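You operate a simulated robot arm through the tools that you are given. There is no shell and no other tool.

You run a simulated two-armed robot. Do the job below in one go: nothing can be reset, and whatever is moved stays where it is left.

## Task
Set the cage's brake adjuster to FIRM and put the brake back on.
Fine: brake off and lock lever free while the knob turns; lock it again; the cage stays where it is.

Only the result counts: the job must be done as asked and must still hold three seconds after the hand-in. Knocking over, shifting, dropping, spilling or breaking anything else fails it.

## Robot
Two 7-joint arms with fingered hands on one trunk that stands fixed in place. Base frame: the origin is at the foot of the trunk, x ahead of it, y to its left, z up. Readings come in m, rad, newtons and seconds.
The left shoulder is at [0.04, 0.146, 1.28], the right one opposite. With the tool pointing down near the work surface each hand reaches from about 0.24 to 0.7 m from the base axis, measured 20 degrees to its own side. Payload 4 kg a hand.
The tool frame of a hand sits at the grasp point between the pads (the TCP): z along the fingers, y along the line on which they close. The tips reach 0.026 m beyond it. The gripper opens to 0.148 m; its body begins 0.073 m behind the TCP. The gripper is a hand of 3 fingers: y runs from the thumb to the fingers, the wrist lies at [0, 0, -0.224] in the tool frame, and closing takes about 1.5 s.
Orientation is told as [roll, pitch, yaw] about the base's x, y, z axes, in that order, counted from this pose: with the fingers straight down and closing along the base's y, the tool's x points along the base's -x, its y along +y and its z along -z.

## Interface
- The arms move only by the tool jog_arm. It takes "left_plan", "right_plan" or both (then of equal length, played together; a hand with none holds still); each is a list of rows, each a list of 6 numbers: the shift along the base's x, y, z in cm, then the turn, a rotation vector about the base's x, y, z in rad. In form: [[x, y, z, wx, wy, wz], ...]. A call has 1 to 20 rows; each row is the pose to reach, as a shift and turn from the pose commanded when the call began. "left_jaw" and "right_jaw" are, for a hand that has rows, the opening in per cent of the stroke, from 0 (shut) to 100 (fully open), set as the call begins (left out, the last holds). Each row takes 0.2 s and may step no farther than 0.05 m and 0.15 rad from the row before; otherwise, or with a gripper value out of range, the whole call is refused. A pose out of reach is approached as far as the arm can. The call stops where the force on the tool passes 40 N (or 10 N more than at its start, if that is more) or the arm is blocked; 0.2 s more then pass. Each finger travels about 0.108 m/s and halts on what it meets, pressing with about 24 N; the grip force reading is that of the motor and also rises with nothing between the fingers. The clock runs only during rows and for 0.2 s after the last one: add rows that repeat a pose to give the fingers time. It gives the time, the measured TCP pose, the force on the tool (base axes), the opening and the grip force at its end, in the units of the frame above (readings bear some noise), with the torque about the TCP (base axes, N m) and any sound that the robot's microphone picked up.
- Cameras (640 x 400 px; columns grow to the right, rows downward): "scene" is now at [0.0899, -0.0538, 1.5114]; the picture's right is [-0.61, -0.79, 0.00], its down [-0.44, 0.34, -0.83] and it looks along [0.66, -0.51, -0.55] (base axes); focal length 315 px, centre (320, 200). "left" rides on the left gripper at [-0.068, -0.039, -0.09] in its tool frame; the picture's right is [0.50, -0.87, 0.00], its down [0.66, 0.38, -0.65] and it looks along [0.57, 0.33, 0.76] (tool axes); focal length 222 px, centre (320, 200). "right" rides on the right gripper at [0.068, -0.039, -0.09] in its tool frame; the picture's right is [0.50, 0.87, 0.00], its down [-0.66, 0.38, -0.65] and it looks along [-0.57, 0.33, 0.76] (tool axes); focal length 222 px, centre (320, 200). There is no depth. A picture from a camera that has moved, and an enlarged one, comes with that camera's place and axes in the base frame and with its lens.
- snapshot(camera): a new picture of that camera. No time passes.
- raise_lower(by): moves the trunk up (or, below 0, down) by that many m; the arms and the scene camera ride with it, the base frame stays. It gives what a move gives, with no picture.
- curl_fingers(finger1, finger2, thumb_bend, hand): sets how far each is bent, from 0 (flat) to 1 (curled in); at 0.3 the hand is open as for a grip, at 0.7 the pads meet at the TCP. One left out holds its place. A second passes; each finger stops where it meets its share of the squeeze, and holds until it gets a number again. A gripper value or a shape takes the hand back. It gives what a move gives, with no picture; readings hold the bend of each and the force on the fingers (four entries, about 0 where the hand has none), thumb and palm.
- preshape(shape, hand): the hand has 3 fingers and takes this shape, open, in about a second: jaw (thumb against the fingers, like two jaws); tri (thumb and two fingers); tip (a fingertip pinch); poke (one finger out to press); point (the index stretched); flat (the hand flat); cup (the hand cupped); fist (a fist). The gripper value then closes the fingers along that shape, each until it touches; the sizes above hold for jaw. It gives what a move gives, with no picture.
- head_to(pan, tilt): turns the head with the scene camera to pan (to the left, within 1.501 rad either way) and tilt (down, from -0.506 to 1.204), counted from straight ahead of the robot. It gives what a move gives.
- close_up(camera, box): a new picture of the part [left, top, right, bottom] of that camera's present view, enlarged. No time passes.
- finish_job(): hands the job in; it is judged then, once.

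Nothing tells you positions but the pictures and the camera data. Unless the task says otherwise, let go and move clear before handing in.

The tools are called after ">>>" as a command line: name --argument value ..., lists and objects as JSON in quotes. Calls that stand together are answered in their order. jog_arm: Moves the arms, as the interface text tells. Its arguments: {"type":"object","properties":{"left_plan":{"type":"array","items":{"type":"array","items":{"type":"number"}}},"left_jaw":{"type":"number"},"right_plan":{"type":"array","items":{"type":"array","items":{"type":"number"}}},"right_jaw":{"type":"number"}},"required":[]} The other tools are called the same way: raise_lower (by) moves the trunk up or down; preshape (shape, hand) gives the hand a shape; curl_fingers (finger1, finger2, thumb_bend, hand) moves the fingers one by one; head_to (pan, tilt) turns the head that bears the scene camera; snapshot (camera) takes a picture; close_up (camera, box) takes an enlarged picture of a part of a camera's view; finish_job () hands the job in.

At the start:

```text
t: 0.0
left_tool_pos: [0.3807, -0.0417, 1.2631]
left_tool_rot: [-0.001, 0.0, 0.002]
left_contact_force: [-0.3, 0.0, 0.0]
left_torque: [0.02, 0.0, 0.0]
left_finger_gap: 0.1478
left_finger_force: 0.2
left_shape: jaw
left_bend: [0.3, 0.3, 0.3]
left_finger forces: [0.0, 0.1, 0.1, 0.0, 0.1, 0.0]
right_tool_pos: [0.2989, -0.4415, 1.1764]
right_tool_rot: [0.001, 0.001, 0.0]
right_contact_force: [0.2, -0.1, 0.5]
right_torque: [0.01, 0.01, 0.02]
right_finger_gap: 0.1479
right_finger_force: 0.0
right_shape: jaw
right_bend: [0.3, 0.3, 0.3]
right_finger forces: [0.0, 0.1, 0.0, 0.0, 0.0, 0.1]
trunk travel left (down, up): [-0.45, 0.056]
head pan, tilt (commanded): [-0.656, 0.585]
```

scene: 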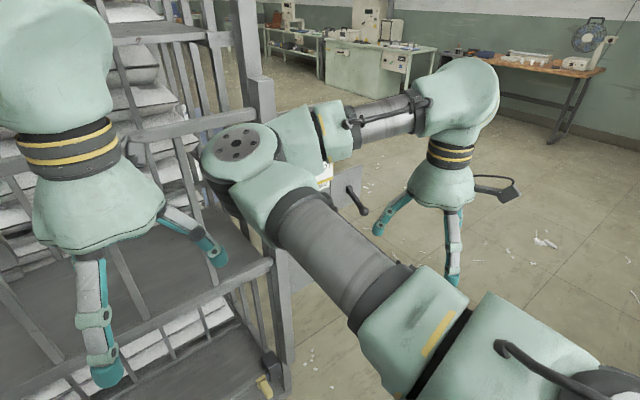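
right: 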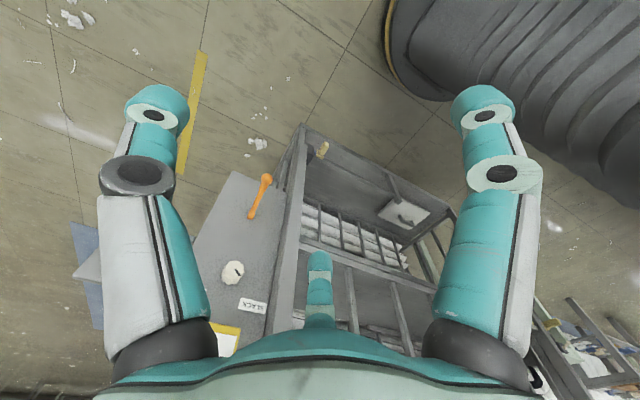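
left: 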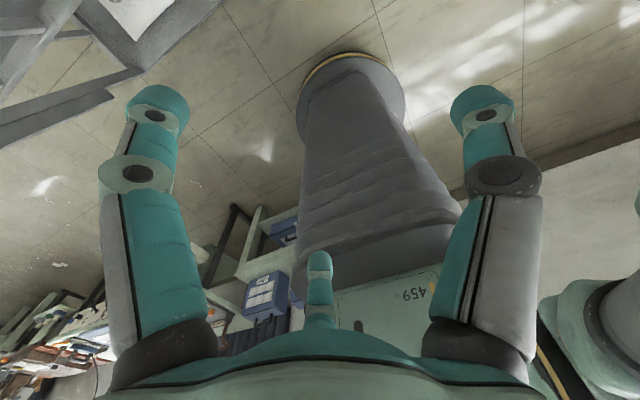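

I see a grey cage to the front right with a side panel carrying an orange lever, a pale knob and a "SLACK" label. I will look closer before moving anything.

>>> close_up --camera "right" --box '[180, 110, 460, 360]'

>>> close_up --camera "scene" --box '[200, 100, 460, 400]'

>>> close_up --camera "right" --box '[180, 150, 340, 360]'

```text
1.60 times, centred on (320, 235) of right
camera zoom: at [0.2311, -0.479, 1.2648], right [-0.5, 0.87, 0.0], down [0.66, 0.38, 0.65], along [0.57, 0.33, -0.76], focal length 355 px, centre (320, 144)
```

zoom: 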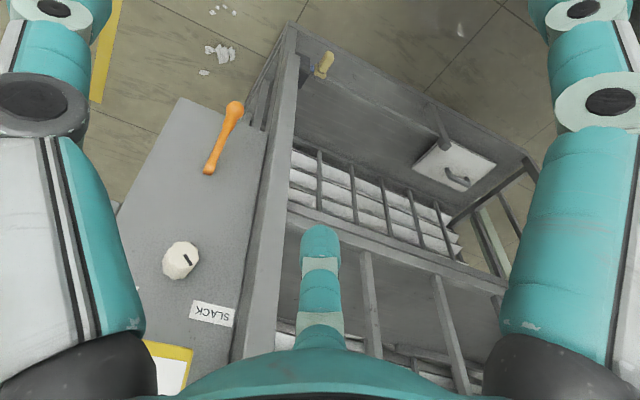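

```text
1.33 times, centred on (330, 250) of scene
camera zoom: at [0.0899, -0.0538, 1.5114], right [-0.61, -0.79, 0.0], down [-0.44, 0.34, -0.83], along [0.66, -0.51, -0.55], focal length 420 px, centre (307, 133)
```

zoom: 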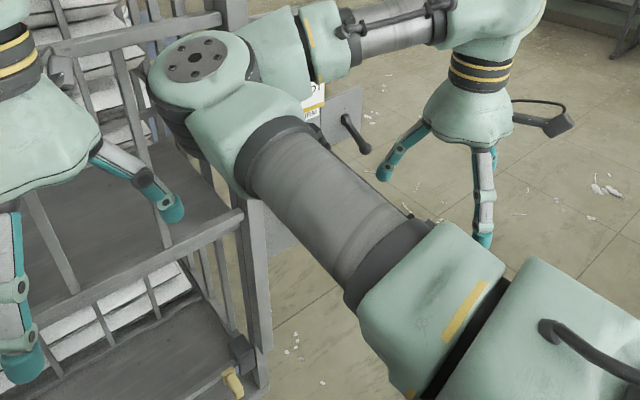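

```text
1.90 times, centred on (260, 255) of right
camera zoom: at [0.2311, -0.479, 1.2648], right [-0.5, 0.87, 0.0], down [0.66, 0.38, 0.65], along [0.57, 0.33, -0.76], focal length 423 px, centre (434, 95)
```

zoom: 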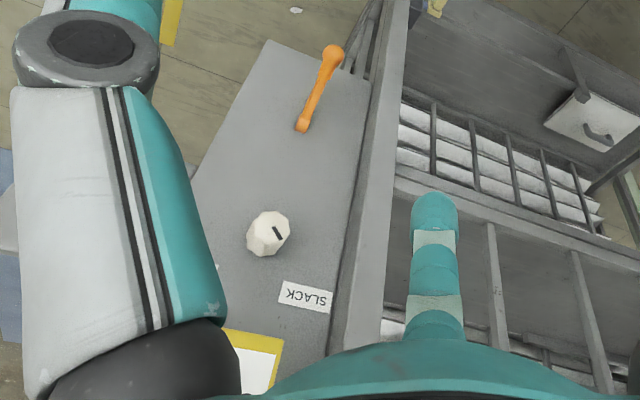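

The right arm hides most of the panel from the scene camera. I will turn the head to take in the cage and work out its layout before moving the arms.

>>> head_to --pan -0.3 --tilt 0.6

>>> snapshot --camera "scene"

>>> head_to --pan -0.6 --tilt 1.0

>>> snapshot --camera "scene"

```text
t: 0.8
left_tool_pos: [0.381, -0.0429, 1.263]
left_tool_rot: [-0.002, 0.0, 0.004]
left_contact_force: [0.4, -0.6, -0.2]
left_torque: [-0.02, 0.0, -0.03]
left_finger_gap: 0.1477
left_finger_force: 0.1
left_shape: jaw
left_bend: [0.3, 0.3, 0.3]
left_finger forces: [0.0, 0.1, 0.0, 0.0, 0.0, 0.0]
right_tool_pos: [0.299, -0.4418, 1.1758]
right_tool_rot: [0.001, -0.002, 0.0]
right_contact_force: [-0.4, 0.5, 0.6]
right_torque: [0.02, 0.03, -0.01]
right_finger_gap: 0.1479
right_finger_force: 0.0
right_shape: jaw
right_bend: [0.3, 0.3, 0.3]
right_finger forces: [0.0, 0.0, 0.0, 0.0, 0.0, 0.1]
trunk travel left (down, up): [-0.45, 0.056]
head pan, tilt (commanded): [-0.3, 0.6]
```

```text
taken
camera scene: at [0.1039, -0.0258, 1.5101], right [-0.3, -0.96, 0.0], down [-0.54, 0.17, -0.82], along [0.79, -0.24, -0.57], focal length 315 px, centre (320, 200)
```

scene: 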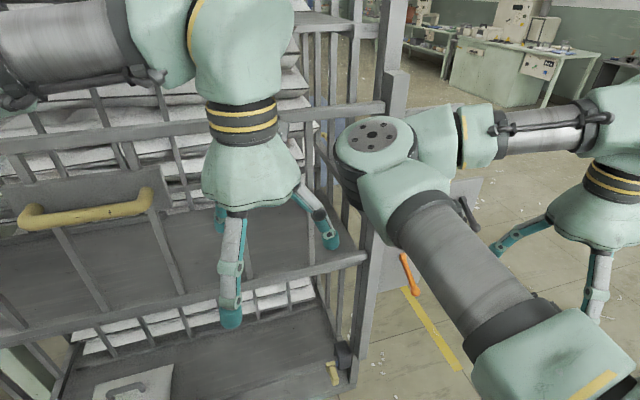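

```text
t: 1.7
left_tool_pos: [0.3789, -0.0419, 1.2619]
left_tool_rot: [-0.003, 0.0, 0.002]
left_contact_force: [-0.1, 0.5, -0.5]
left_torque: [-0.01, 0.01, 0.01]
left_finger_gap: 0.1482
left_finger_force: 0.1
left_shape: jaw
left_bend: [0.3, 0.3, 0.3]
left_finger forces: [0.1, 0.1, 0.0, 0.0, 0.0, 0.1]
right_tool_pos: [0.2981, -0.4406, 1.1744]
right_tool_rot: [-0.002, 0.0, -0.001]
right_contact_force: [0.4, 0.4, -0.3]
right_torque: [-0.01, -0.01, -0.01]
right_finger_gap: 0.148
right_finger_force: 0.0
right_shape: jaw
right_bend: [0.3, 0.3, 0.3]
right_finger forces: [0.1, 0.0, 0.1, 0.0, 0.1, 0.1]
trunk travel left (down, up): [-0.45, 0.056]
head pan, tilt (commanded): [-0.6, 1.0]
```

```text
taken
camera scene: at [0.0771, -0.0389, 1.4781], right [-0.56, -0.83, 0.0], down [-0.69, 0.47, -0.54], along [0.45, -0.31, -0.84], focal length 315 px, centre (320, 200)
```

scene: 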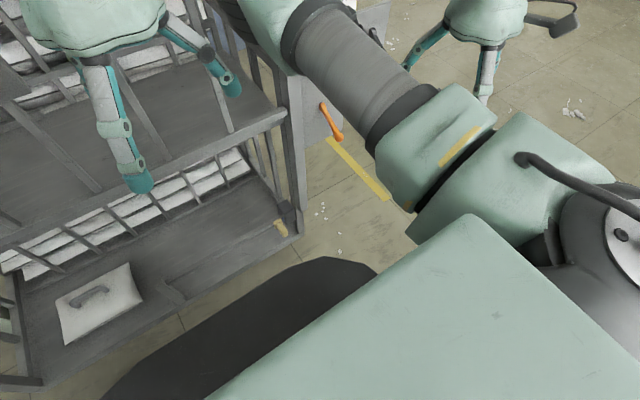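

The panel hangs on the cage's right side, largely behind my right arm. I will move the right hand further right, away from the cage, to free the scene view and get a second viewpoint for triangulation.

>>> jog_arm --right_plan '[[0, -4, 0, 0, 0, 0], [0, -8, 0, 0, 0, 0], [0, -12, 0, 0, 0, 0], [0, -15, 0, 0, 0, 0]]'

>>> snapshot --camera "right"

>>> head_to --pan -0.6 --tilt 0.75

>>> snapshot --camera "scene"

```text
t: 2.7
left_tool_pos: [0.3811, -0.0442, 1.2636]
left_tool_rot: [0.0, 0.0, 0.005]
left_contact_force: [-0.1, -0.3, 1.2]
left_torque: [0.02, -0.02, -0.02]
left_finger_gap: 0.1477
left_finger_force: 0.0
left_shape: jaw
left_bend: [0.3, 0.3, 0.3]
left_finger forces: [0.1, 0.0, 0.0, 0.0, 0.0, 0.0]
right_tool_pos: [0.3003, -0.592, 1.1769]
right_tool_rot: [0.0, 0.0, -0.001]
right_contact_force: [0.0, -0.1, 0.1]
right_torque: [-0.01, 0.0, -0.02]
right_finger_gap: 0.1478
right_finger_force: 0.1
right_shape: jaw
right_bend: [0.3, 0.3, 0.3]
right_finger forces: [0.1, 0.0, 0.1, 0.0, 0.0, 0.1]
trunk travel left (down, up): [-0.45, 0.056]
head pan, tilt (commanded): [-0.6, 1.0]
```

```text
taken
camera right: at [0.2319, -0.63, 1.2654], right [-0.5, 0.87, 0.0], down [0.65, 0.38, 0.65], along [0.57, 0.33, -0.76], focal length 222 px, centre (320, 200)
```

right: 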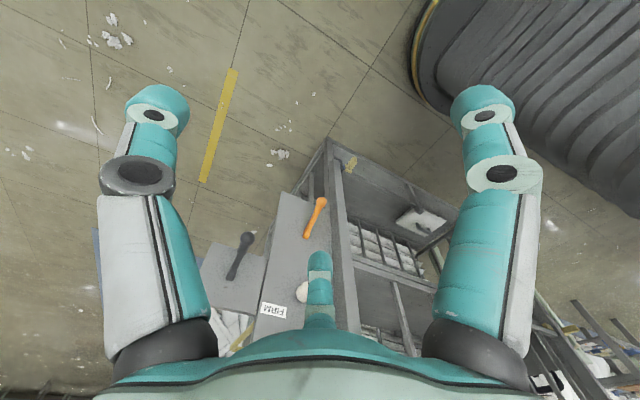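

```text
t: 3.5
left_tool_pos: [0.3799, -0.0407, 1.2617]
left_tool_rot: [-0.002, 0.0, 0.003]
left_contact_force: [0.2, 0.2, 0.0]
left_torque: [0.01, 0.04, -0.02]
left_finger_gap: 0.148
left_finger_force: 0.0
left_shape: jaw
left_bend: [0.3, 0.3, 0.3]
left_finger forces: [0.0, 0.0, 0.1, 0.1, 0.0, 0.0]
right_tool_pos: [0.3004, -0.5892, 1.1764]
right_tool_rot: [0.0, -0.001, 0.001]
right_contact_force: [-0.2, 0.0, -0.1]
right_torque: [-0.04, -0.04, 0.01]
right_finger_gap: 0.1478
right_finger_force: 0.1
right_shape: jaw
right_bend: [0.3, 0.3, 0.3]
right_finger forces: [0.0, 0.1, 0.0, 0.1, 0.0, 0.0]
trunk travel left (down, up): [-0.45, 0.056]
head pan, tilt (commanded): [-0.6, 0.75]
```

```text
taken
camera scene: at [0.0879, -0.0464, 1.4971], right [-0.56, -0.83, 0.0], down [-0.56, 0.39, -0.73], along [0.6, -0.41, -0.68], focal length 315 px, centre (320, 200)
```

scene: 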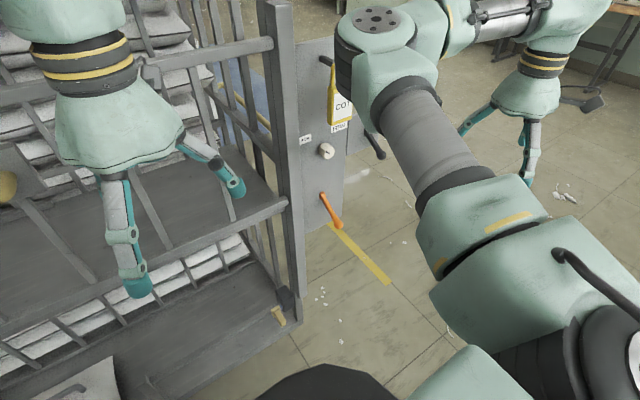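

>>> close_up --camera "scene" --box '[260, 30, 420, 250]'

>>> close_up --camera "right" --box '[190, 130, 370, 340]'

```text
1.82 times, centred on (340, 140) of scene
camera zoom: at [0.0879, -0.0464, 1.4971], right [-0.56, -0.83, 0.0], down [-0.56, 0.39, -0.73], along [0.6, -0.41, -0.68], focal length 574 px, centre (284, 309)
```

zoom: 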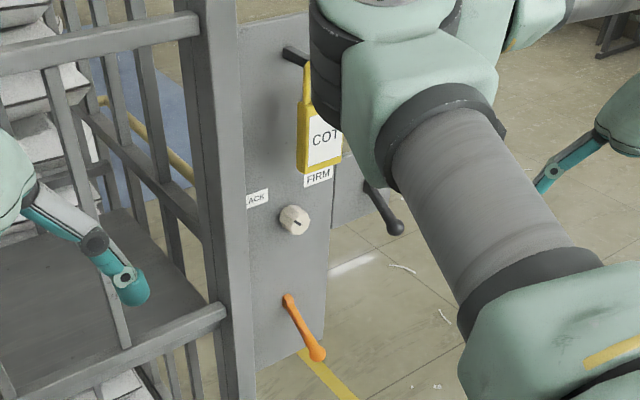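

```text
1.90 times, centred on (280, 235) of right
camera zoom: at [0.2321, -0.6281, 1.2663], right [-0.5, 0.87, 0.0], down [0.66, 0.38, 0.65], along [0.57, 0.33, -0.76], focal length 423 px, centre (396, 133)
```

zoom: 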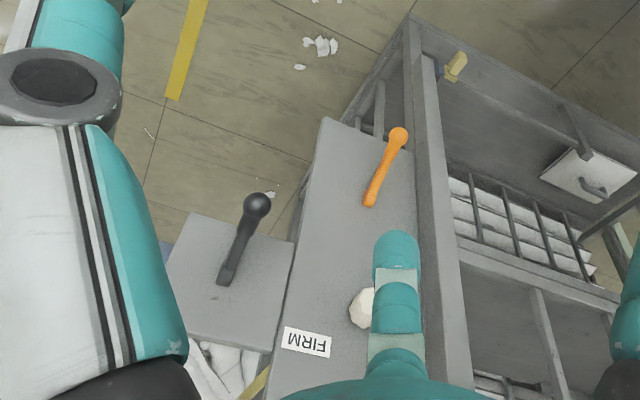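

The panel faces me at about x=0.65. The knob is near (0.63, -0.43, 1.05) between SLACK and FIRM, with an orange lever below it, a tag on a peg above it, and a black lever on another plate to the right. I will pull both hands back to clear the view.

>>> jog_arm --right_plan '[[-2, -4, -2, 0, 0, 0], [-4, -8, -4, 0, 0, 0], [-6, -10, -6, 0, 0, 0], [-8, -12, -8, 0, 0, 0]]' --left_plan '[[-2, 4, 0, 0, 0, 0], [-4, 8, 0, 0, 0, 0], [-6, 12, 0, 0, 0, 0], [-8, 16, 0, 0, 0, 0]]'

>>> head_to --pan -0.6 --tilt 0.6

>>> snapshot --camera "scene"

>>> snapshot --camera "right"

```text
t: 4.5
left_tool_pos: [0.296, 0.121, 1.2658]
left_tool_rot: [-0.003, -0.001, 0.0]
left_contact_force: [-0.6, 0.7, 0.5]
left_torque: [0.0, 0.02, 0.02]
left_finger_gap: 0.1478
left_finger_force: 0.2
left_shape: jaw
left_bend: [0.3, 0.3, 0.3]
left_finger forces: [0.1, 0.0, 0.0, 0.1, 0.0, 0.0]
right_tool_pos: [0.2178, -0.7097, 1.0978]
right_tool_rot: [-0.001, -0.003, 0.004]
right_contact_force: [-0.2, 0.3, -0.2]
right_torque: [-0.01, 0.0, 0.01]
right_finger_gap: 0.1477
right_finger_force: 0.1
right_shape: jaw
right_bend: [0.3, 0.3, 0.3]
right_finger forces: [0.1, 0.1, 0.0, 0.1, 0.1, 0.0]
trunk travel left (down, up): [-0.45, 0.056]
head pan, tilt (commanded): [-0.6, 0.75]
```

```text
t: 5.2
left_tool_pos: [0.2974, 0.1181, 1.2644]
left_tool_rot: [-0.002, 0.0, 0.001]
left_contact_force: [0.5, 0.8, -0.3]
left_torque: [-0.03, 0.01, -0.02]
left_finger_gap: 0.148
left_finger_force: 0.0
left_shape: jaw
left_bend: [0.3, 0.3, 0.3]
left_finger forces: [0.0, 0.0, 0.0, 0.0, 0.0, 0.1]
right_tool_pos: [0.2179, -0.7119, 1.096]
right_tool_rot: [0.0, 0.001, 0.0]
right_contact_force: [-0.3, -0.3, 0.5]
right_torque: [0.02, 0.01, -0.01]
right_finger_gap: 0.148
right_finger_force: 0.0
right_shape: jaw
right_bend: [0.3, 0.3, 0.3]
right_finger forces: [0.0, 0.0, 0.1, 0.0, 0.1, 0.0]
trunk travel left (down, up): [-0.45, 0.056]
head pan, tilt (commanded): [-0.6, 0.6]
```

```text
taken
camera scene: at [0.0918, -0.0494, 1.5101], right [-0.56, -0.83, 0.0], down [-0.47, 0.32, -0.82], along [0.68, -0.47, -0.57], focal length 315 px, centre (320, 200)
```

scene: 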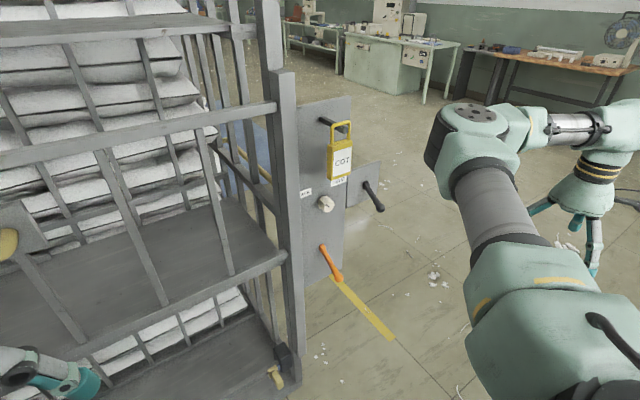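

```text
taken
camera right: at [0.1499, -0.7486, 1.1863], right [-0.5, 0.87, 0.0], down [0.65, 0.38, 0.65], along [0.57, 0.33, -0.76], focal length 222 px, centre (320, 200)
```

right: 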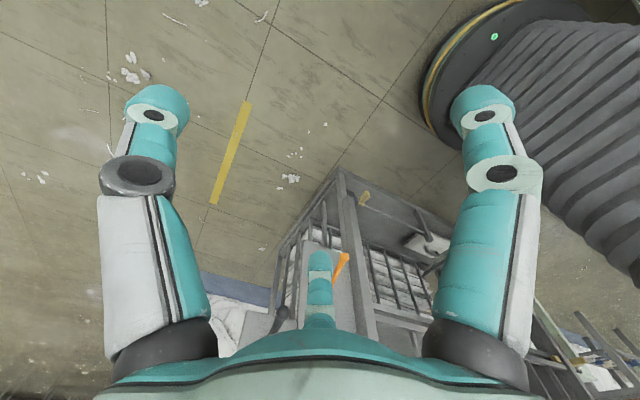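

>>> close_up --camera "scene" --box '[270, 80, 410, 180]'

>>> close_up --camera "scene" --box '[270, 160, 410, 260]'

>>> close_up --camera "scene" --box '[230, 220, 410, 400]'

>>> close_up --camera "scene" --box '[0, 180, 120, 280]'

```text
4.00 times, centred on (340, 130) of scene
camera zoom: at [0.0918, -0.0494, 1.5101], right [-0.56, -0.83, 0.0], down [-0.47, 0.32, -0.82], along [0.68, -0.47, -0.57], focal length 1262 px, centre (240, 480)
```

zoom: 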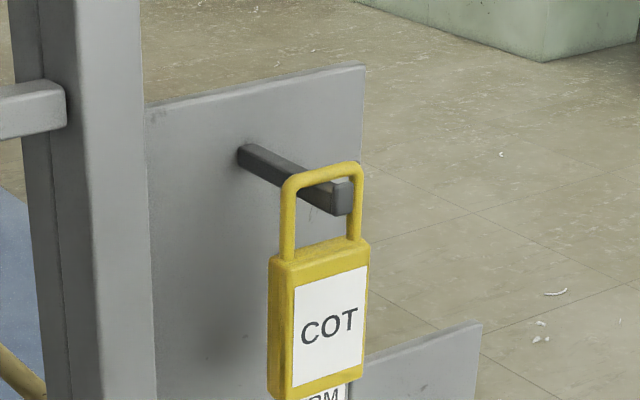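

```text
4.00 times, centred on (340, 210) of scene
camera zoom: at [0.0918, -0.0494, 1.5101], right [-0.56, -0.83, 0.0], down [-0.47, 0.32, -0.82], along [0.68, -0.47, -0.57], focal length 1262 px, centre (240, 160)
```

zoom: 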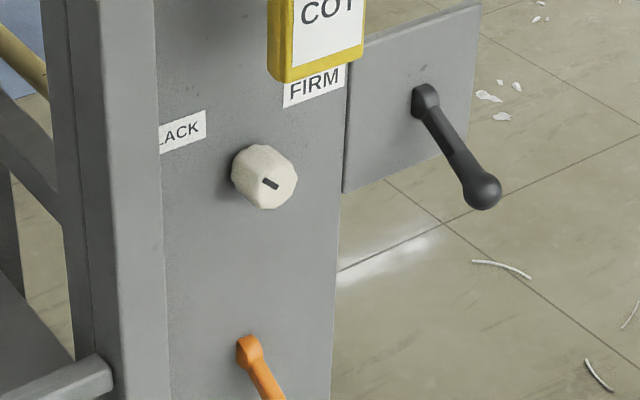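

```text
2.22 times, centred on (320, 310) of scene
camera zoom: at [0.0918, -0.0494, 1.5101], right [-0.56, -0.83, 0.0], down [-0.47, 0.32, -0.82], along [0.68, -0.47, -0.57], focal length 701 px, centre (320, -44)
```

zoom: 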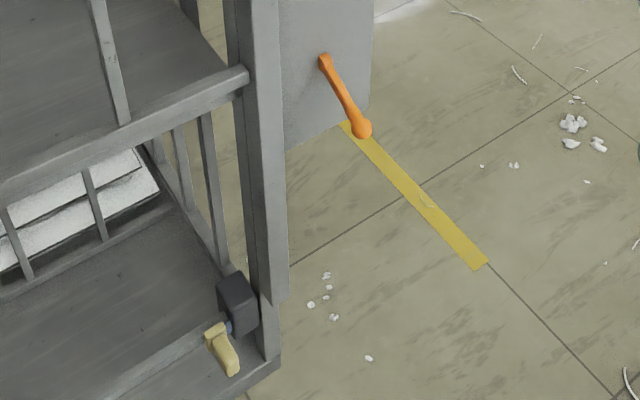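

```text
4.00 times, centred on (60, 230) of scene
camera zoom: at [0.0918, -0.0494, 1.5101], right [-0.56, -0.83, 0.0], down [-0.47, 0.32, -0.82], along [0.68, -0.47, -0.57], focal length 1262 px, centre (1360, 80)
```

zoom: 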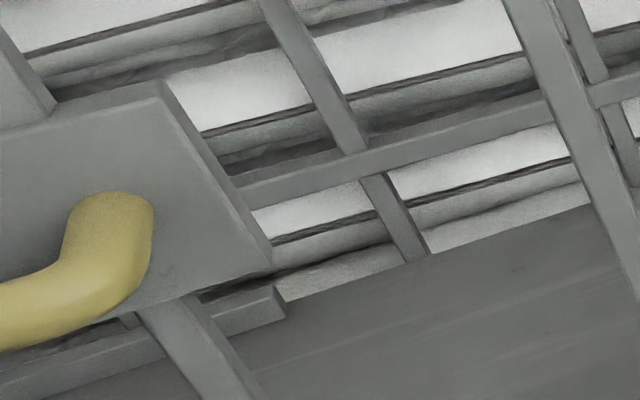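

The layout is clearer now: the knob with its pointer mark, the orange lever, the black ball lever on the side plate, and a "COT" tag on a peg partly over FIRM. I will zoom in on each part to read its state.

>>> close_up --camera "scene" --box '[300, 180, 350, 220]'

>>> close_up --camera "scene" --box '[340, 160, 400, 220]'

>>> close_up --camera "scene" --box '[300, 230, 360, 290]'

>>> close_up --camera "scene" --box '[250, 330, 310, 400]'

```text
10.00 times, centred on (325, 200) of scene
camera zoom: at [0.0918, -0.0494, 1.5101], right [-0.56, -0.83, 0.0], down [-0.47, 0.32, -0.82], along [0.68, -0.47, -0.57], focal length 3154 px, centre (270, 200)
```

zoom: 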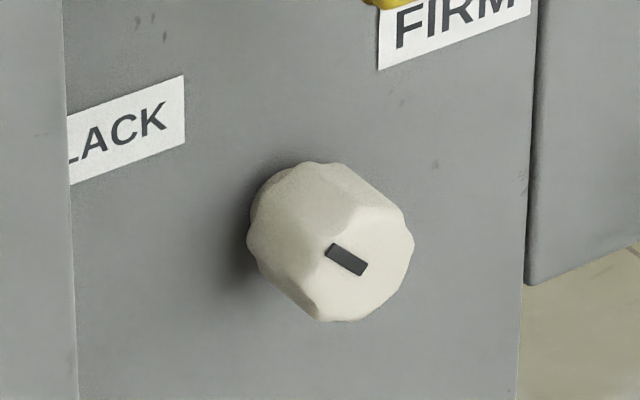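

```text
6.67 times, centred on (370, 190) of scene
camera zoom: at [0.0918, -0.0494, 1.5101], right [-0.56, -0.83, 0.0], down [-0.47, 0.32, -0.82], along [0.68, -0.47, -0.57], focal length 2103 px, centre (-13, 267)
```

zoom: 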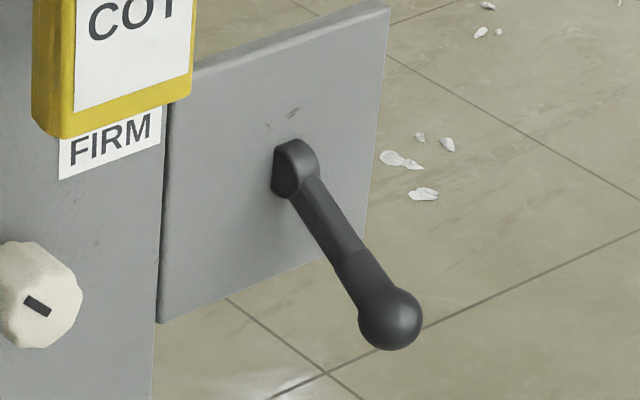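

```text
6.67 times, centred on (330, 260) of scene
camera zoom: at [0.0918, -0.0494, 1.5101], right [-0.56, -0.83, 0.0], down [-0.47, 0.32, -0.82], along [0.68, -0.47, -0.57], focal length 2103 px, centre (253, -200)
```

zoom: 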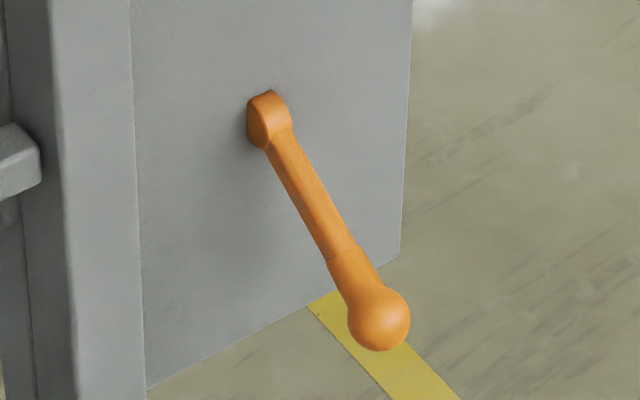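

```text
5.71 times, centred on (280, 365) of scene
camera zoom: at [0.0918, -0.0494, 1.5101], right [-0.56, -0.83, 0.0], down [-0.47, 0.32, -0.82], along [0.68, -0.47, -0.57], focal length 1802 px, centre (549, -743)
```

zoom: 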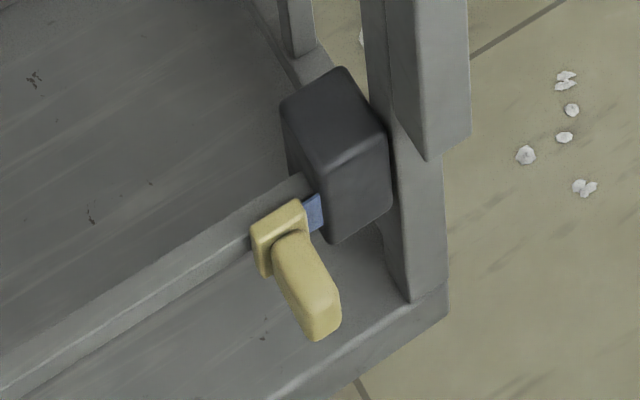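

The knob's mark points up-left at SLACK, and FIRM lies about 90° clockwise from it, which is a +x turn. Both levers angle out of the panel and down. Next I bring the right hand to a fingers-forward pose well in front of the panel and inspect from there.

>>> jog_arm --right_plan '[[1.5, 1.5, -0.5, 0, -0.1428, 0], [3, 3, -1, 0, -0.2856, 0], [4.5, 4.5, -1.5, 0, -0.4284, 0], [6, 6, -2, 0, -0.5712, 0], [7.5, 7.5, -2.5, 0, -0.714, 0], [9, 9, -3, 0, -0.8568, 0], [10.5, 10.5, -3.5, 0, -0.9996, 0], [12, 12, -4, 0, -1.1424, 0], [13.5, 13.5, -4.5, 0, -1.2852, 0], [15, 15, -5, 0, -1.428, 0], [16, 16, -5, 0, -1.5708, 0]]'

>>> snapshot --camera "right"

>>> snapshot --camera "scene"

```text
t: 7.6
left_tool_pos: [0.2943, 0.1172, 1.2649]
left_tool_rot: [0.0, -0.001, 0.004]
left_contact_force: [-0.2, 1.0, 0.6]
left_torque: [0.04, -0.04, 0.04]
left_finger_gap: 0.1478
left_finger_force: 0.0
left_shape: jaw
left_bend: [0.3, 0.3, 0.3]
left_finger forces: [0.0, 0.0, 0.0, 0.0, 0.1, 0.1]
right_tool_pos: [0.3772, -0.5514, 1.0475]
right_tool_rot: [-2.933, -1.563, 2.933]
right_contact_force: [-0.6, 0.2, -0.3]
right_torque: [0.01, 0.01, 0.01]
right_finger_gap: 0.1481
right_finger_force: 0.1
right_shape: jaw
right_bend: [0.3, 0.3, 0.3]
right_finger forces: [0.0, 0.0, 0.1, 0.0, 0.0, 0.1]
trunk travel left (down, up): [-0.45, 0.056]
head pan, tilt (commanded): [-0.6, 0.6]
```

```text
taken
camera right: at [0.2872, -0.5902, 0.9787], right [0.0, 0.87, -0.5], down [-0.66, 0.38, 0.65], along [0.75, 0.33, 0.57], focal length 222 px, centre (320, 200)
```

right: 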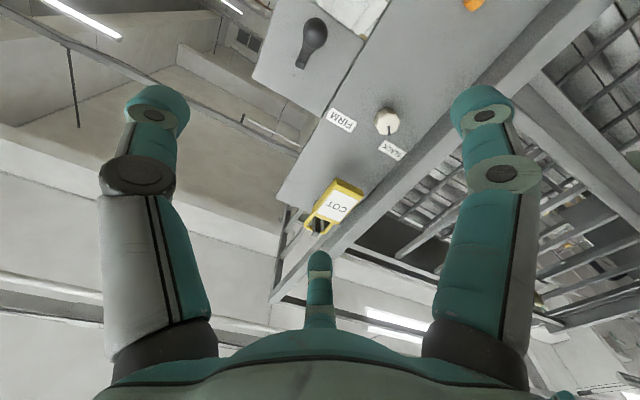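

```text
taken
camera scene: at [0.0897, -0.0513, 1.5102], right [-0.56, -0.83, 0.0], down [-0.46, 0.32, -0.83], along [0.68, -0.46, -0.56], focal length 315 px, centre (320, 200)
```

scene: 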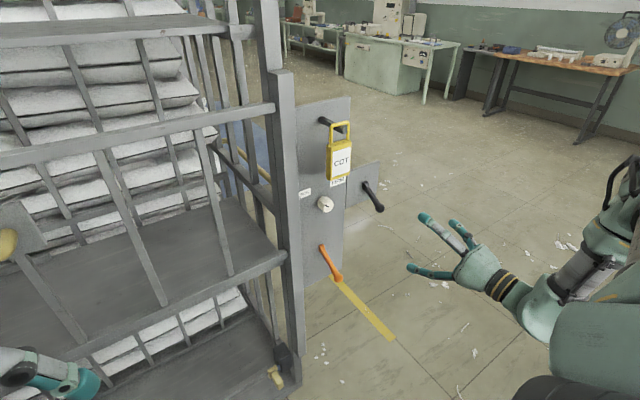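

The hand is now fingers-forward with a clear view of the panel. I will zoom in on the controls from this angle.

>>> close_up --camera "right" --box '[250, 0, 490, 150]'

>>> close_up --camera "right" --box '[280, 90, 440, 240]'

>>> close_up --camera "scene" --box '[280, 80, 400, 300]'

```text
2.67 times, centred on (370, 75) of right
camera zoom: at [0.2872, -0.5902, 0.9787], right [0.0, 0.87, -0.5], down [-0.66, 0.38, 0.65], along [0.75, 0.33, 0.57], focal length 592 px, centre (187, 533)
```

zoom: 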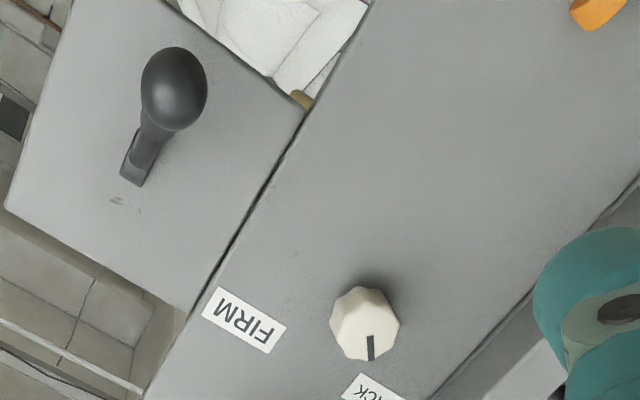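

```text
2.67 times, centred on (360, 165) of right
camera zoom: at [0.2872, -0.5902, 0.9787], right [0.0, 0.87, -0.5], down [-0.66, 0.38, 0.65], along [0.75, 0.33, 0.57], focal length 592 px, centre (213, 293)
```

zoom: 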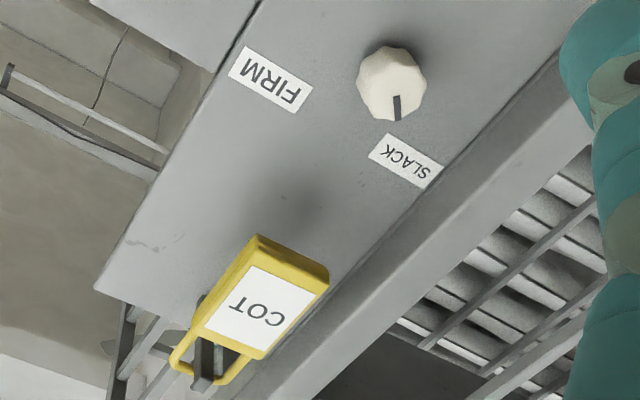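

```text
1.82 times, centred on (340, 190) of scene
camera zoom: at [0.0897, -0.0513, 1.5102], right [-0.56, -0.83, 0.0], down [-0.46, 0.32, -0.83], along [0.68, -0.46, -0.56], focal length 574 px, centre (284, 218)
```

zoom: 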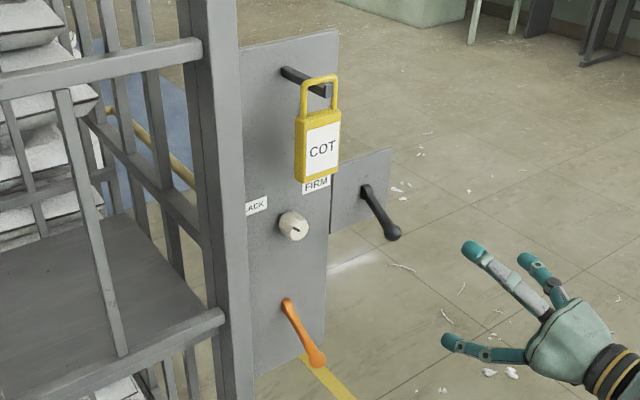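

The knob mark clearly points at SLACK, and the tag hangs well above the knob. Before going near the panel, I will test in free air how the digits close and what the poke shape looks like.

>>> preshape --hand "right" --shape "poke"

>>> snapshot --camera "right"

>>> close_up --camera "scene" --box '[380, 180, 560, 330]'

```text
t: 8.5
left_tool_pos: [0.2975, 0.1192, 1.264]
left_tool_rot: [0.0, 0.002, 0.001]
left_contact_force: [-0.1, 0.4, 0.1]
left_torque: [-0.01, -0.01, 0.0]
left_finger_gap: 0.1479
left_finger_force: 0.1
left_shape: jaw
left_bend: [0.3, 0.3, 0.3]
left_finger forces: [0.1, 0.0, 0.0, 0.0, 0.0, 0.0]
right_tool_pos: [0.3785, -0.5519, 1.0463]
right_tool_rot: [-0.365, -1.57, 0.364]
right_contact_force: [0.1, -0.8, -0.2]
right_torque: [0.02, -0.02, -0.03]
right_finger_gap: 0.0
right_finger_force: 0.0
right_shape: poke
right_bend: [1.0, 1.0, 0.4]
right_finger forces: [0.0, 0.0, 0.0, 0.1, 0.1, 0.0]
trunk travel left (down, up): [-0.45, 0.056]
head pan, tilt (commanded): [-0.6, 0.6]
```

```text
taken
camera right: at [0.287, -0.5891, 0.9781], right [0.0, 0.87, -0.5], down [-0.65, 0.38, 0.66], along [0.76, 0.33, 0.56], focal length 222 px, centre (320, 200)
```

right: 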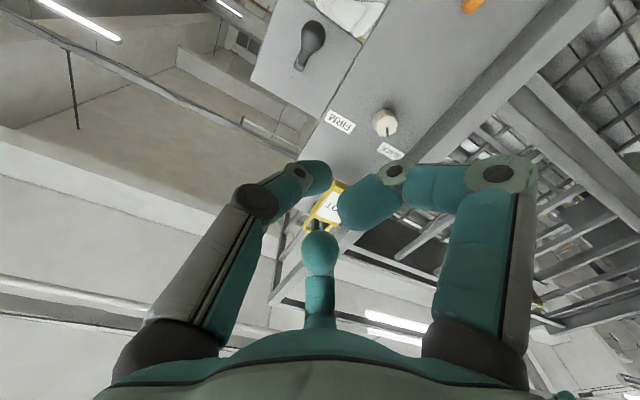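

```text
2.67 times, centred on (470, 255) of scene
camera zoom: at [0.0928, -0.0492, 1.51], right [-0.56, -0.83, 0.0], down [-0.47, 0.32, -0.82], along [0.68, -0.47, -0.57], focal length 841 px, centre (-80, 53)
```

zoom: 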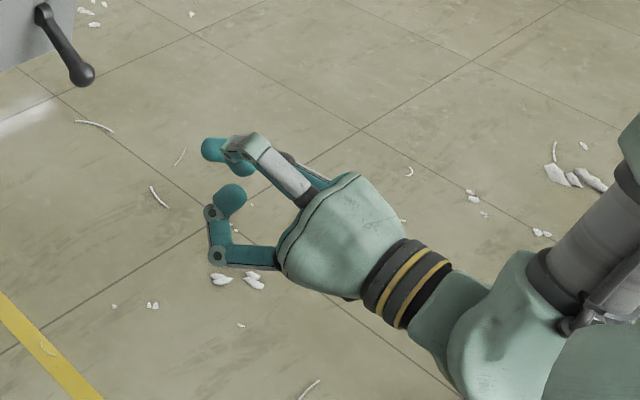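

In the poke shape the thumb is the protruding digit. I will check the fully closed jaw as a pushing tool.

>>> preshape --hand "right" --shape "jaw"

>>> jog_arm --right_plan '[[0, 0, 0, 0, 0, 0], [0, 0, 0, 0, 0, 0], [0, 0, 0, 0, 0, 0], [0, 0, 0, 0, 0, 0], [0, 0, 0, 0, 0, 0], [0, 0, 0, 0, 0, 0], [0, 0, 0, 0, 0, 0], [0, 0, 0, 0, 0, 0]]' --right_jaw 0

>>> snapshot --camera "right"

>>> close_up --camera "scene" --box '[380, 180, 560, 330]'

```text
t: 9.4
left_tool_pos: [0.297, 0.118, 1.2637]
left_tool_rot: [-0.001, 0.0, 0.004]
left_contact_force: [0.5, 0.0, -0.3]
left_torque: [-0.01, 0.0, 0.0]
left_finger_gap: 0.1483
left_finger_force: 0.0
left_shape: jaw
left_bend: [0.3, 0.3, 0.3]
left_finger forces: [0.0, 0.0, 0.0, 0.1, 0.0, 0.0]
right_tool_pos: [0.3777, -0.5516, 1.0456]
right_tool_rot: [-0.323, -1.57, 0.324]
right_contact_force: [-0.6, -0.1, -0.4]
right_torque: [-0.02, 0.03, -0.02]
right_finger_gap: 0.1482
right_finger_force: 0.0
right_shape: jaw
right_bend: [0.3, 0.3, 0.3]
right_finger forces: [0.1, 0.0, 0.0, 0.0, 0.1, 0.0]
trunk travel left (down, up): [-0.45, 0.056]
head pan, tilt (commanded): [-0.6, 0.6]
```

```text
t: 11.2
left_tool_pos: [0.2979, 0.1181, 1.2641]
left_tool_rot: [-0.003, 0.001, 0.002]
left_contact_force: [0.9, 0.2, -0.2]
left_torque: [0.0, -0.03, 0.02]
left_finger_gap: 0.1479
left_finger_force: 0.1
left_shape: jaw
left_bend: [0.3, 0.3, 0.3]
left_finger forces: [0.1, 0.0, 0.0, 0.0, 0.0, 0.0]
right_tool_pos: [0.3792, -0.551, 1.0469]
right_tool_rot: [-0.99, -1.57, 0.988]
right_contact_force: [-0.2, 0.7, 0.1]
right_torque: [0.0, 0.01, 0.03]
right_finger_gap: 0.0001
right_finger_force: 23.9
right_shape: jaw
right_bend: [0.7, 0.7, 0.7]
right_finger forces: [0.1, 0.0, 0.0, 0.1, 0.1, 0.0]
trunk travel left (down, up): [-0.45, 0.056]
head pan, tilt (commanded): [-0.6, 0.6]
```

```text
taken
camera right: at [0.2871, -0.5891, 0.9781], right [0.0, 0.87, -0.5], down [-0.65, 0.38, 0.66], along [0.76, 0.33, 0.57], focal length 222 px, centre (320, 200)
```

right: 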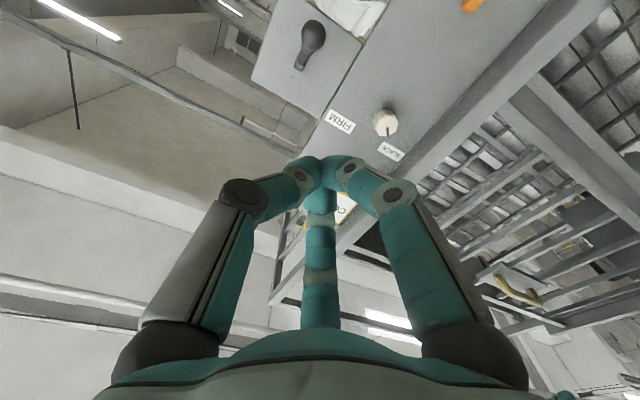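

```text
2.67 times, centred on (470, 255) of scene
camera zoom: at [0.0923, -0.0495, 1.5101], right [-0.56, -0.83, 0.0], down [-0.47, 0.32, -0.82], along [0.68, -0.47, -0.57], focal length 841 px, centre (-80, 53)
```

zoom: 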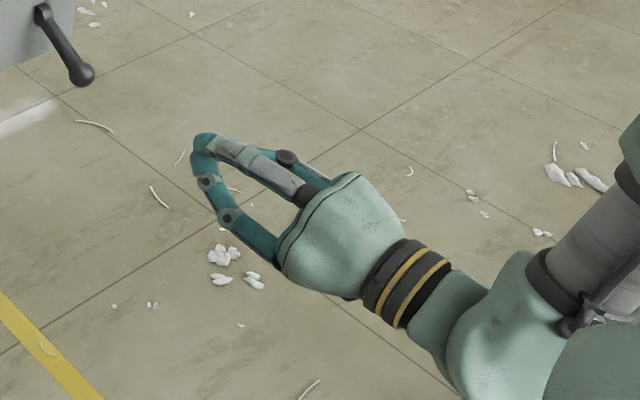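

The digits close like a three-jaw chuck, which suits the knob. Before touching anything, I will look around for other labels or controls and study the low latch on the cage.

>>> head_to --pan -0.1 --tilt 0.5

>>> snapshot --camera "scene"

>>> head_to --pan -0.3 --tilt 0.95

>>> snapshot --camera "scene"

>>> head_to --pan -1.1 --tilt 0.5

>>> snapshot --camera "scene"

```text
t: 12.1
left_tool_pos: [0.2963, 0.1192, 1.2643]
left_tool_rot: [-0.001, 0.0, 0.001]
left_contact_force: [-1.3, 0.2, 0.1]
left_torque: [-0.01, 0.01, -0.01]
left_finger_gap: 0.1477
left_finger_force: 0.1
left_shape: jaw
left_bend: [0.3, 0.3, 0.3]
left_finger forces: [0.0, 0.0, 0.0, 0.0, 0.0, 0.0]
right_tool_pos: [0.3772, -0.5514, 1.0459]
right_tool_rot: [-1.189, -1.57, 1.187]
right_contact_force: [-0.9, -0.3, -0.6]
right_torque: [-0.04, -0.02, -0.02]
right_finger_gap: 0.0
right_finger_force: 24.4
right_shape: jaw
right_bend: [0.7, 0.7, 0.7]
right_finger forces: [0.0, 0.1, 0.0, 0.0, 0.0, 0.0]
trunk travel left (down, up): [-0.45, 0.056]
head pan, tilt (commanded): [-0.099, 0.499]
```

```text
taken
camera scene: at [0.1099, -0.0088, 1.5191], right [-0.1, -0.99, 0.0], down [-0.48, 0.05, -0.88], along [0.87, -0.09, -0.48], focal length 315 px, centre (320, 200)
```

scene: 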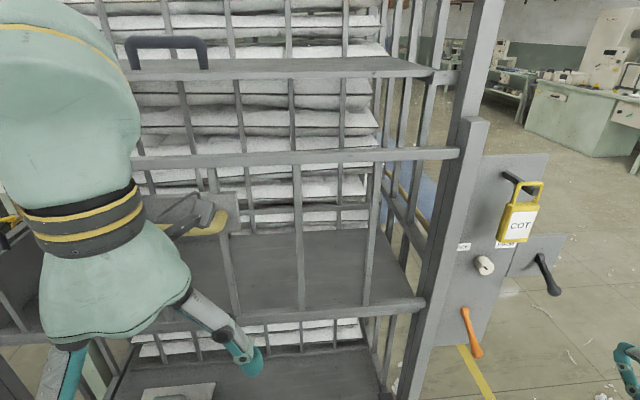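

```text
t: 13.0
left_tool_pos: [0.2983, 0.1187, 1.265]
left_tool_rot: [-0.002, 0.0, 0.002]
left_contact_force: [0.1, 0.5, 0.4]
left_torque: [-0.02, 0.0, 0.02]
left_finger_gap: 0.148
left_finger_force: 0.0
left_shape: jaw
left_bend: [0.3, 0.3, 0.3]
left_finger forces: [0.1, 0.1, 0.0, 0.0, 0.1, 0.0]
right_tool_pos: [0.3784, -0.5513, 1.0456]
right_tool_rot: [-1.102, -1.571, 1.099]
right_contact_force: [0.5, 0.6, 0.2]
right_torque: [-0.01, 0.02, 0.01]
right_finger_gap: 0.0002
right_finger_force: 24.1
right_shape: jaw
right_bend: [0.7, 0.7, 0.7]
right_finger forces: [0.0, 0.0, 0.1, 0.1, 0.0, 0.0]
trunk travel left (down, up): [-0.45, 0.056]
head pan, tilt (commanded): [-0.3, 0.949]
```

```text
taken
camera scene: at [0.0889, -0.021, 1.4817], right [-0.29, -0.96, 0.0], down [-0.78, 0.24, -0.58], along [0.56, -0.17, -0.81], focal length 315 px, centre (320, 200)
```

scene: 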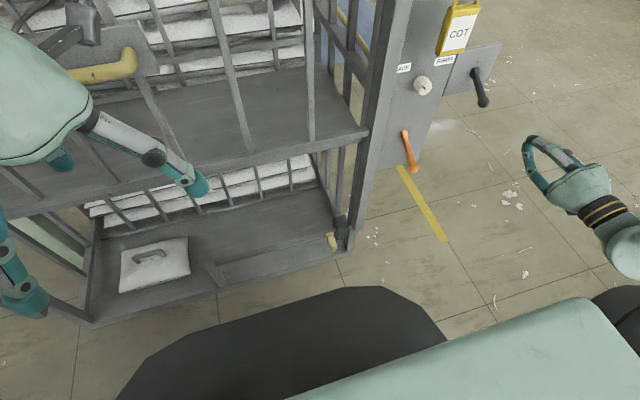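

```text
t: 14.1
left_tool_pos: [0.2979, 0.1189, 1.2636]
left_tool_rot: [-0.002, 0.001, 0.002]
left_contact_force: [0.1, 0.3, -0.6]
left_torque: [0.03, -0.03, 0.02]
left_finger_gap: 0.1478
left_finger_force: 0.1
left_shape: jaw
left_bend: [0.3, 0.3, 0.3]
left_finger forces: [0.1, 0.0, 0.0, 0.1, 0.1, 0.0]
right_tool_pos: [0.3777, -0.5514, 1.0459]
right_tool_rot: [-1.058, -1.572, 1.058]
right_contact_force: [-0.9, -0.6, 0.9]
right_torque: [0.01, -0.01, 0.02]
right_finger_gap: 0.0001
right_finger_force: 23.8
right_shape: jaw
right_bend: [0.7, 0.7, 0.7]
right_finger forces: [0.1, 0.1, 0.0, 0.0, 0.0, 0.1]
trunk travel left (down, up): [-0.45, 0.056]
head pan, tilt (commanded): [-1.1, 0.499]
```

```text
taken
camera scene: at [0.0608, -0.0806, 1.5191], right [-0.89, -0.46, 0.0], down [-0.22, 0.43, -0.88], along [0.4, -0.78, -0.48], focal length 315 px, centre (320, 200)
```

scene: 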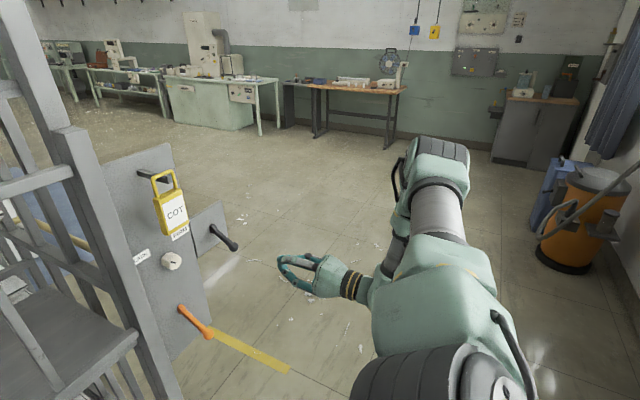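

No other labels are in sight: one knob, one orange lever and one black lever, both with balls hanging down. I will lower the trunk a little for better reach to the orange lever, then place the closed digits below it.

>>> raise_lower --by -0.15

>>> head_to --pan -0.65 --tilt 0.6

>>> snapshot --camera "scene"

>>> snapshot --camera "right"

```text
t: 15.9
left_tool_pos: [0.297, 0.119, 1.1131]
left_tool_rot: [-0.001, -0.001, 0.001]
left_contact_force: [0.4, 0.3, 0.3]
left_torque: [-0.01, 0.01, -0.02]
left_finger_gap: 0.148
left_finger_force: 0.1
left_shape: jaw
left_bend: [0.3, 0.3, 0.3]
left_finger forces: [0.0, 0.0, 0.0, 0.0, 0.0, 0.0]
right_tool_pos: [0.3781, -0.5516, 0.8963]
right_tool_rot: [-1.38, -1.571, 1.379]
right_contact_force: [0.1, -0.2, 0.3]
right_torque: [-0.01, 0.02, 0.03]
right_finger_gap: 0.0
right_finger_force: 24.3
right_shape: jaw
right_bend: [0.7, 0.7, 0.7]
right_finger forces: [0.0, 0.0, 0.0, 0.1, 0.0, 0.0]
trunk travel left (down, up): [-0.3, 0.206]
head pan, tilt (commanded): [-1.1, 0.499]
```

```text
t: 16.8
left_tool_pos: [0.2973, 0.119, 1.1136]
left_tool_rot: [-0.002, -0.001, 0.001]
left_contact_force: [-0.3, 0.7, 0.5]
left_torque: [0.01, 0.0, -0.01]
left_finger_gap: 0.1476
left_finger_force: 0.0
left_shape: jaw
left_bend: [0.3, 0.3, 0.3]
left_finger forces: [0.1, 0.0, 0.0, 0.1, 0.1, 0.1]
right_tool_pos: [0.3788, -0.5515, 0.8949]
right_tool_rot: [-1.213, -1.572, 1.214]
right_contact_force: [-0.6, 0.3, 0.2]
right_torque: [0.01, 0.02, -0.02]
right_finger_gap: 0.0
right_finger_force: 24.6
right_shape: jaw
right_bend: [0.7, 0.7, 0.7]
right_finger forces: [0.0, 0.0, 0.0, 0.0, 0.0, 0.0]
trunk travel left (down, up): [-0.3, 0.206]
head pan, tilt (commanded): [-0.649, 0.6]
```

```text
taken
camera scene: at [0.0897, -0.0531, 1.3593], right [-0.6, -0.8, 0.0], down [-0.45, 0.34, -0.83], along [0.66, -0.5, -0.56], focal length 315 px, centre (320, 200)
```

scene: 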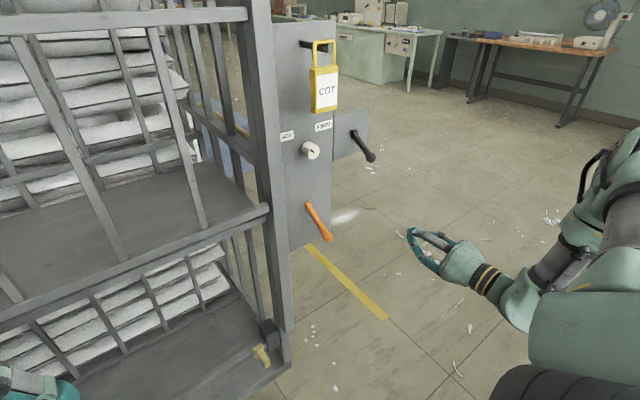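

```text
taken
camera right: at [0.2871, -0.5892, 0.8273], right [0.0, 0.87, -0.5], down [-0.65, 0.38, 0.66], along [0.76, 0.33, 0.57], focal length 222 px, centre (320, 200)
```

right: 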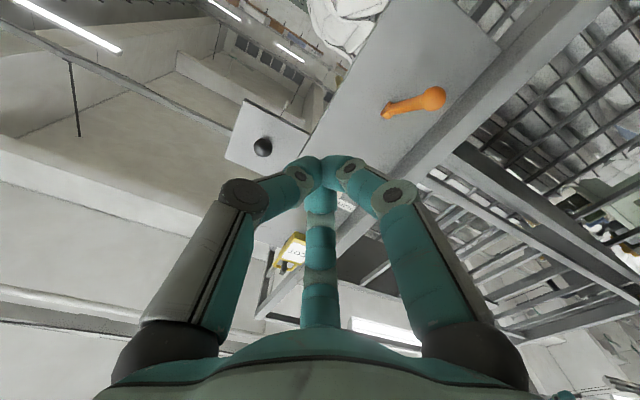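

I now have a lower scene view and a second hand-camera view, so I will zoom in to refine the lever positions.

>>> close_up --camera "scene" --box '[270, 110, 390, 260]'

>>> close_up --camera "right" --box '[340, 50, 480, 150]'

>>> close_up --camera "right" --box '[210, 90, 330, 190]'

```text
2.67 times, centred on (330, 185) of scene
camera zoom: at [0.0897, -0.0531, 1.3593], right [-0.6, -0.8, 0.0], down [-0.45, 0.34, -0.83], along [0.66, -0.5, -0.56], focal length 841 px, centre (293, 240)
```

zoom: 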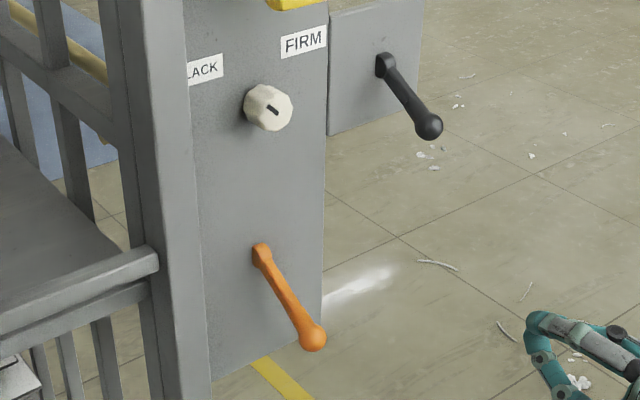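

```text
4.00 times, centred on (410, 100) of right
camera zoom: at [0.2871, -0.5892, 0.8273], right [0.0, 0.87, -0.5], down [-0.65, 0.38, 0.66], along [0.76, 0.33, 0.57], focal length 888 px, centre (-40, 600)
```

zoom: 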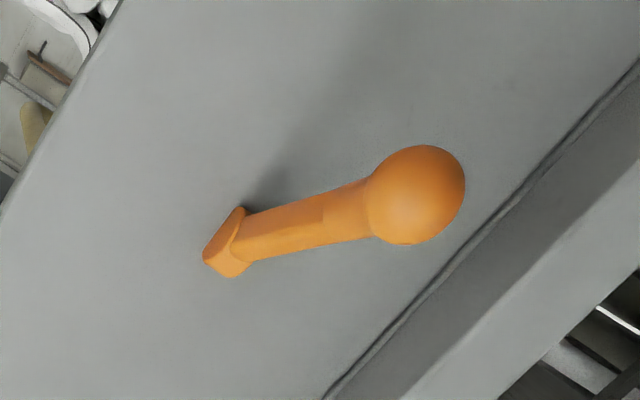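

```text
4.00 times, centred on (270, 140) of right
camera zoom: at [0.2871, -0.5892, 0.8273], right [0.0, 0.87, -0.5], down [-0.65, 0.38, 0.66], along [0.76, 0.33, 0.57], focal length 888 px, centre (520, 440)
```

zoom: 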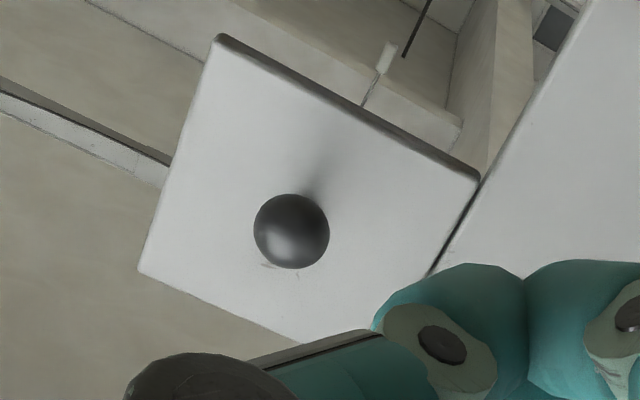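

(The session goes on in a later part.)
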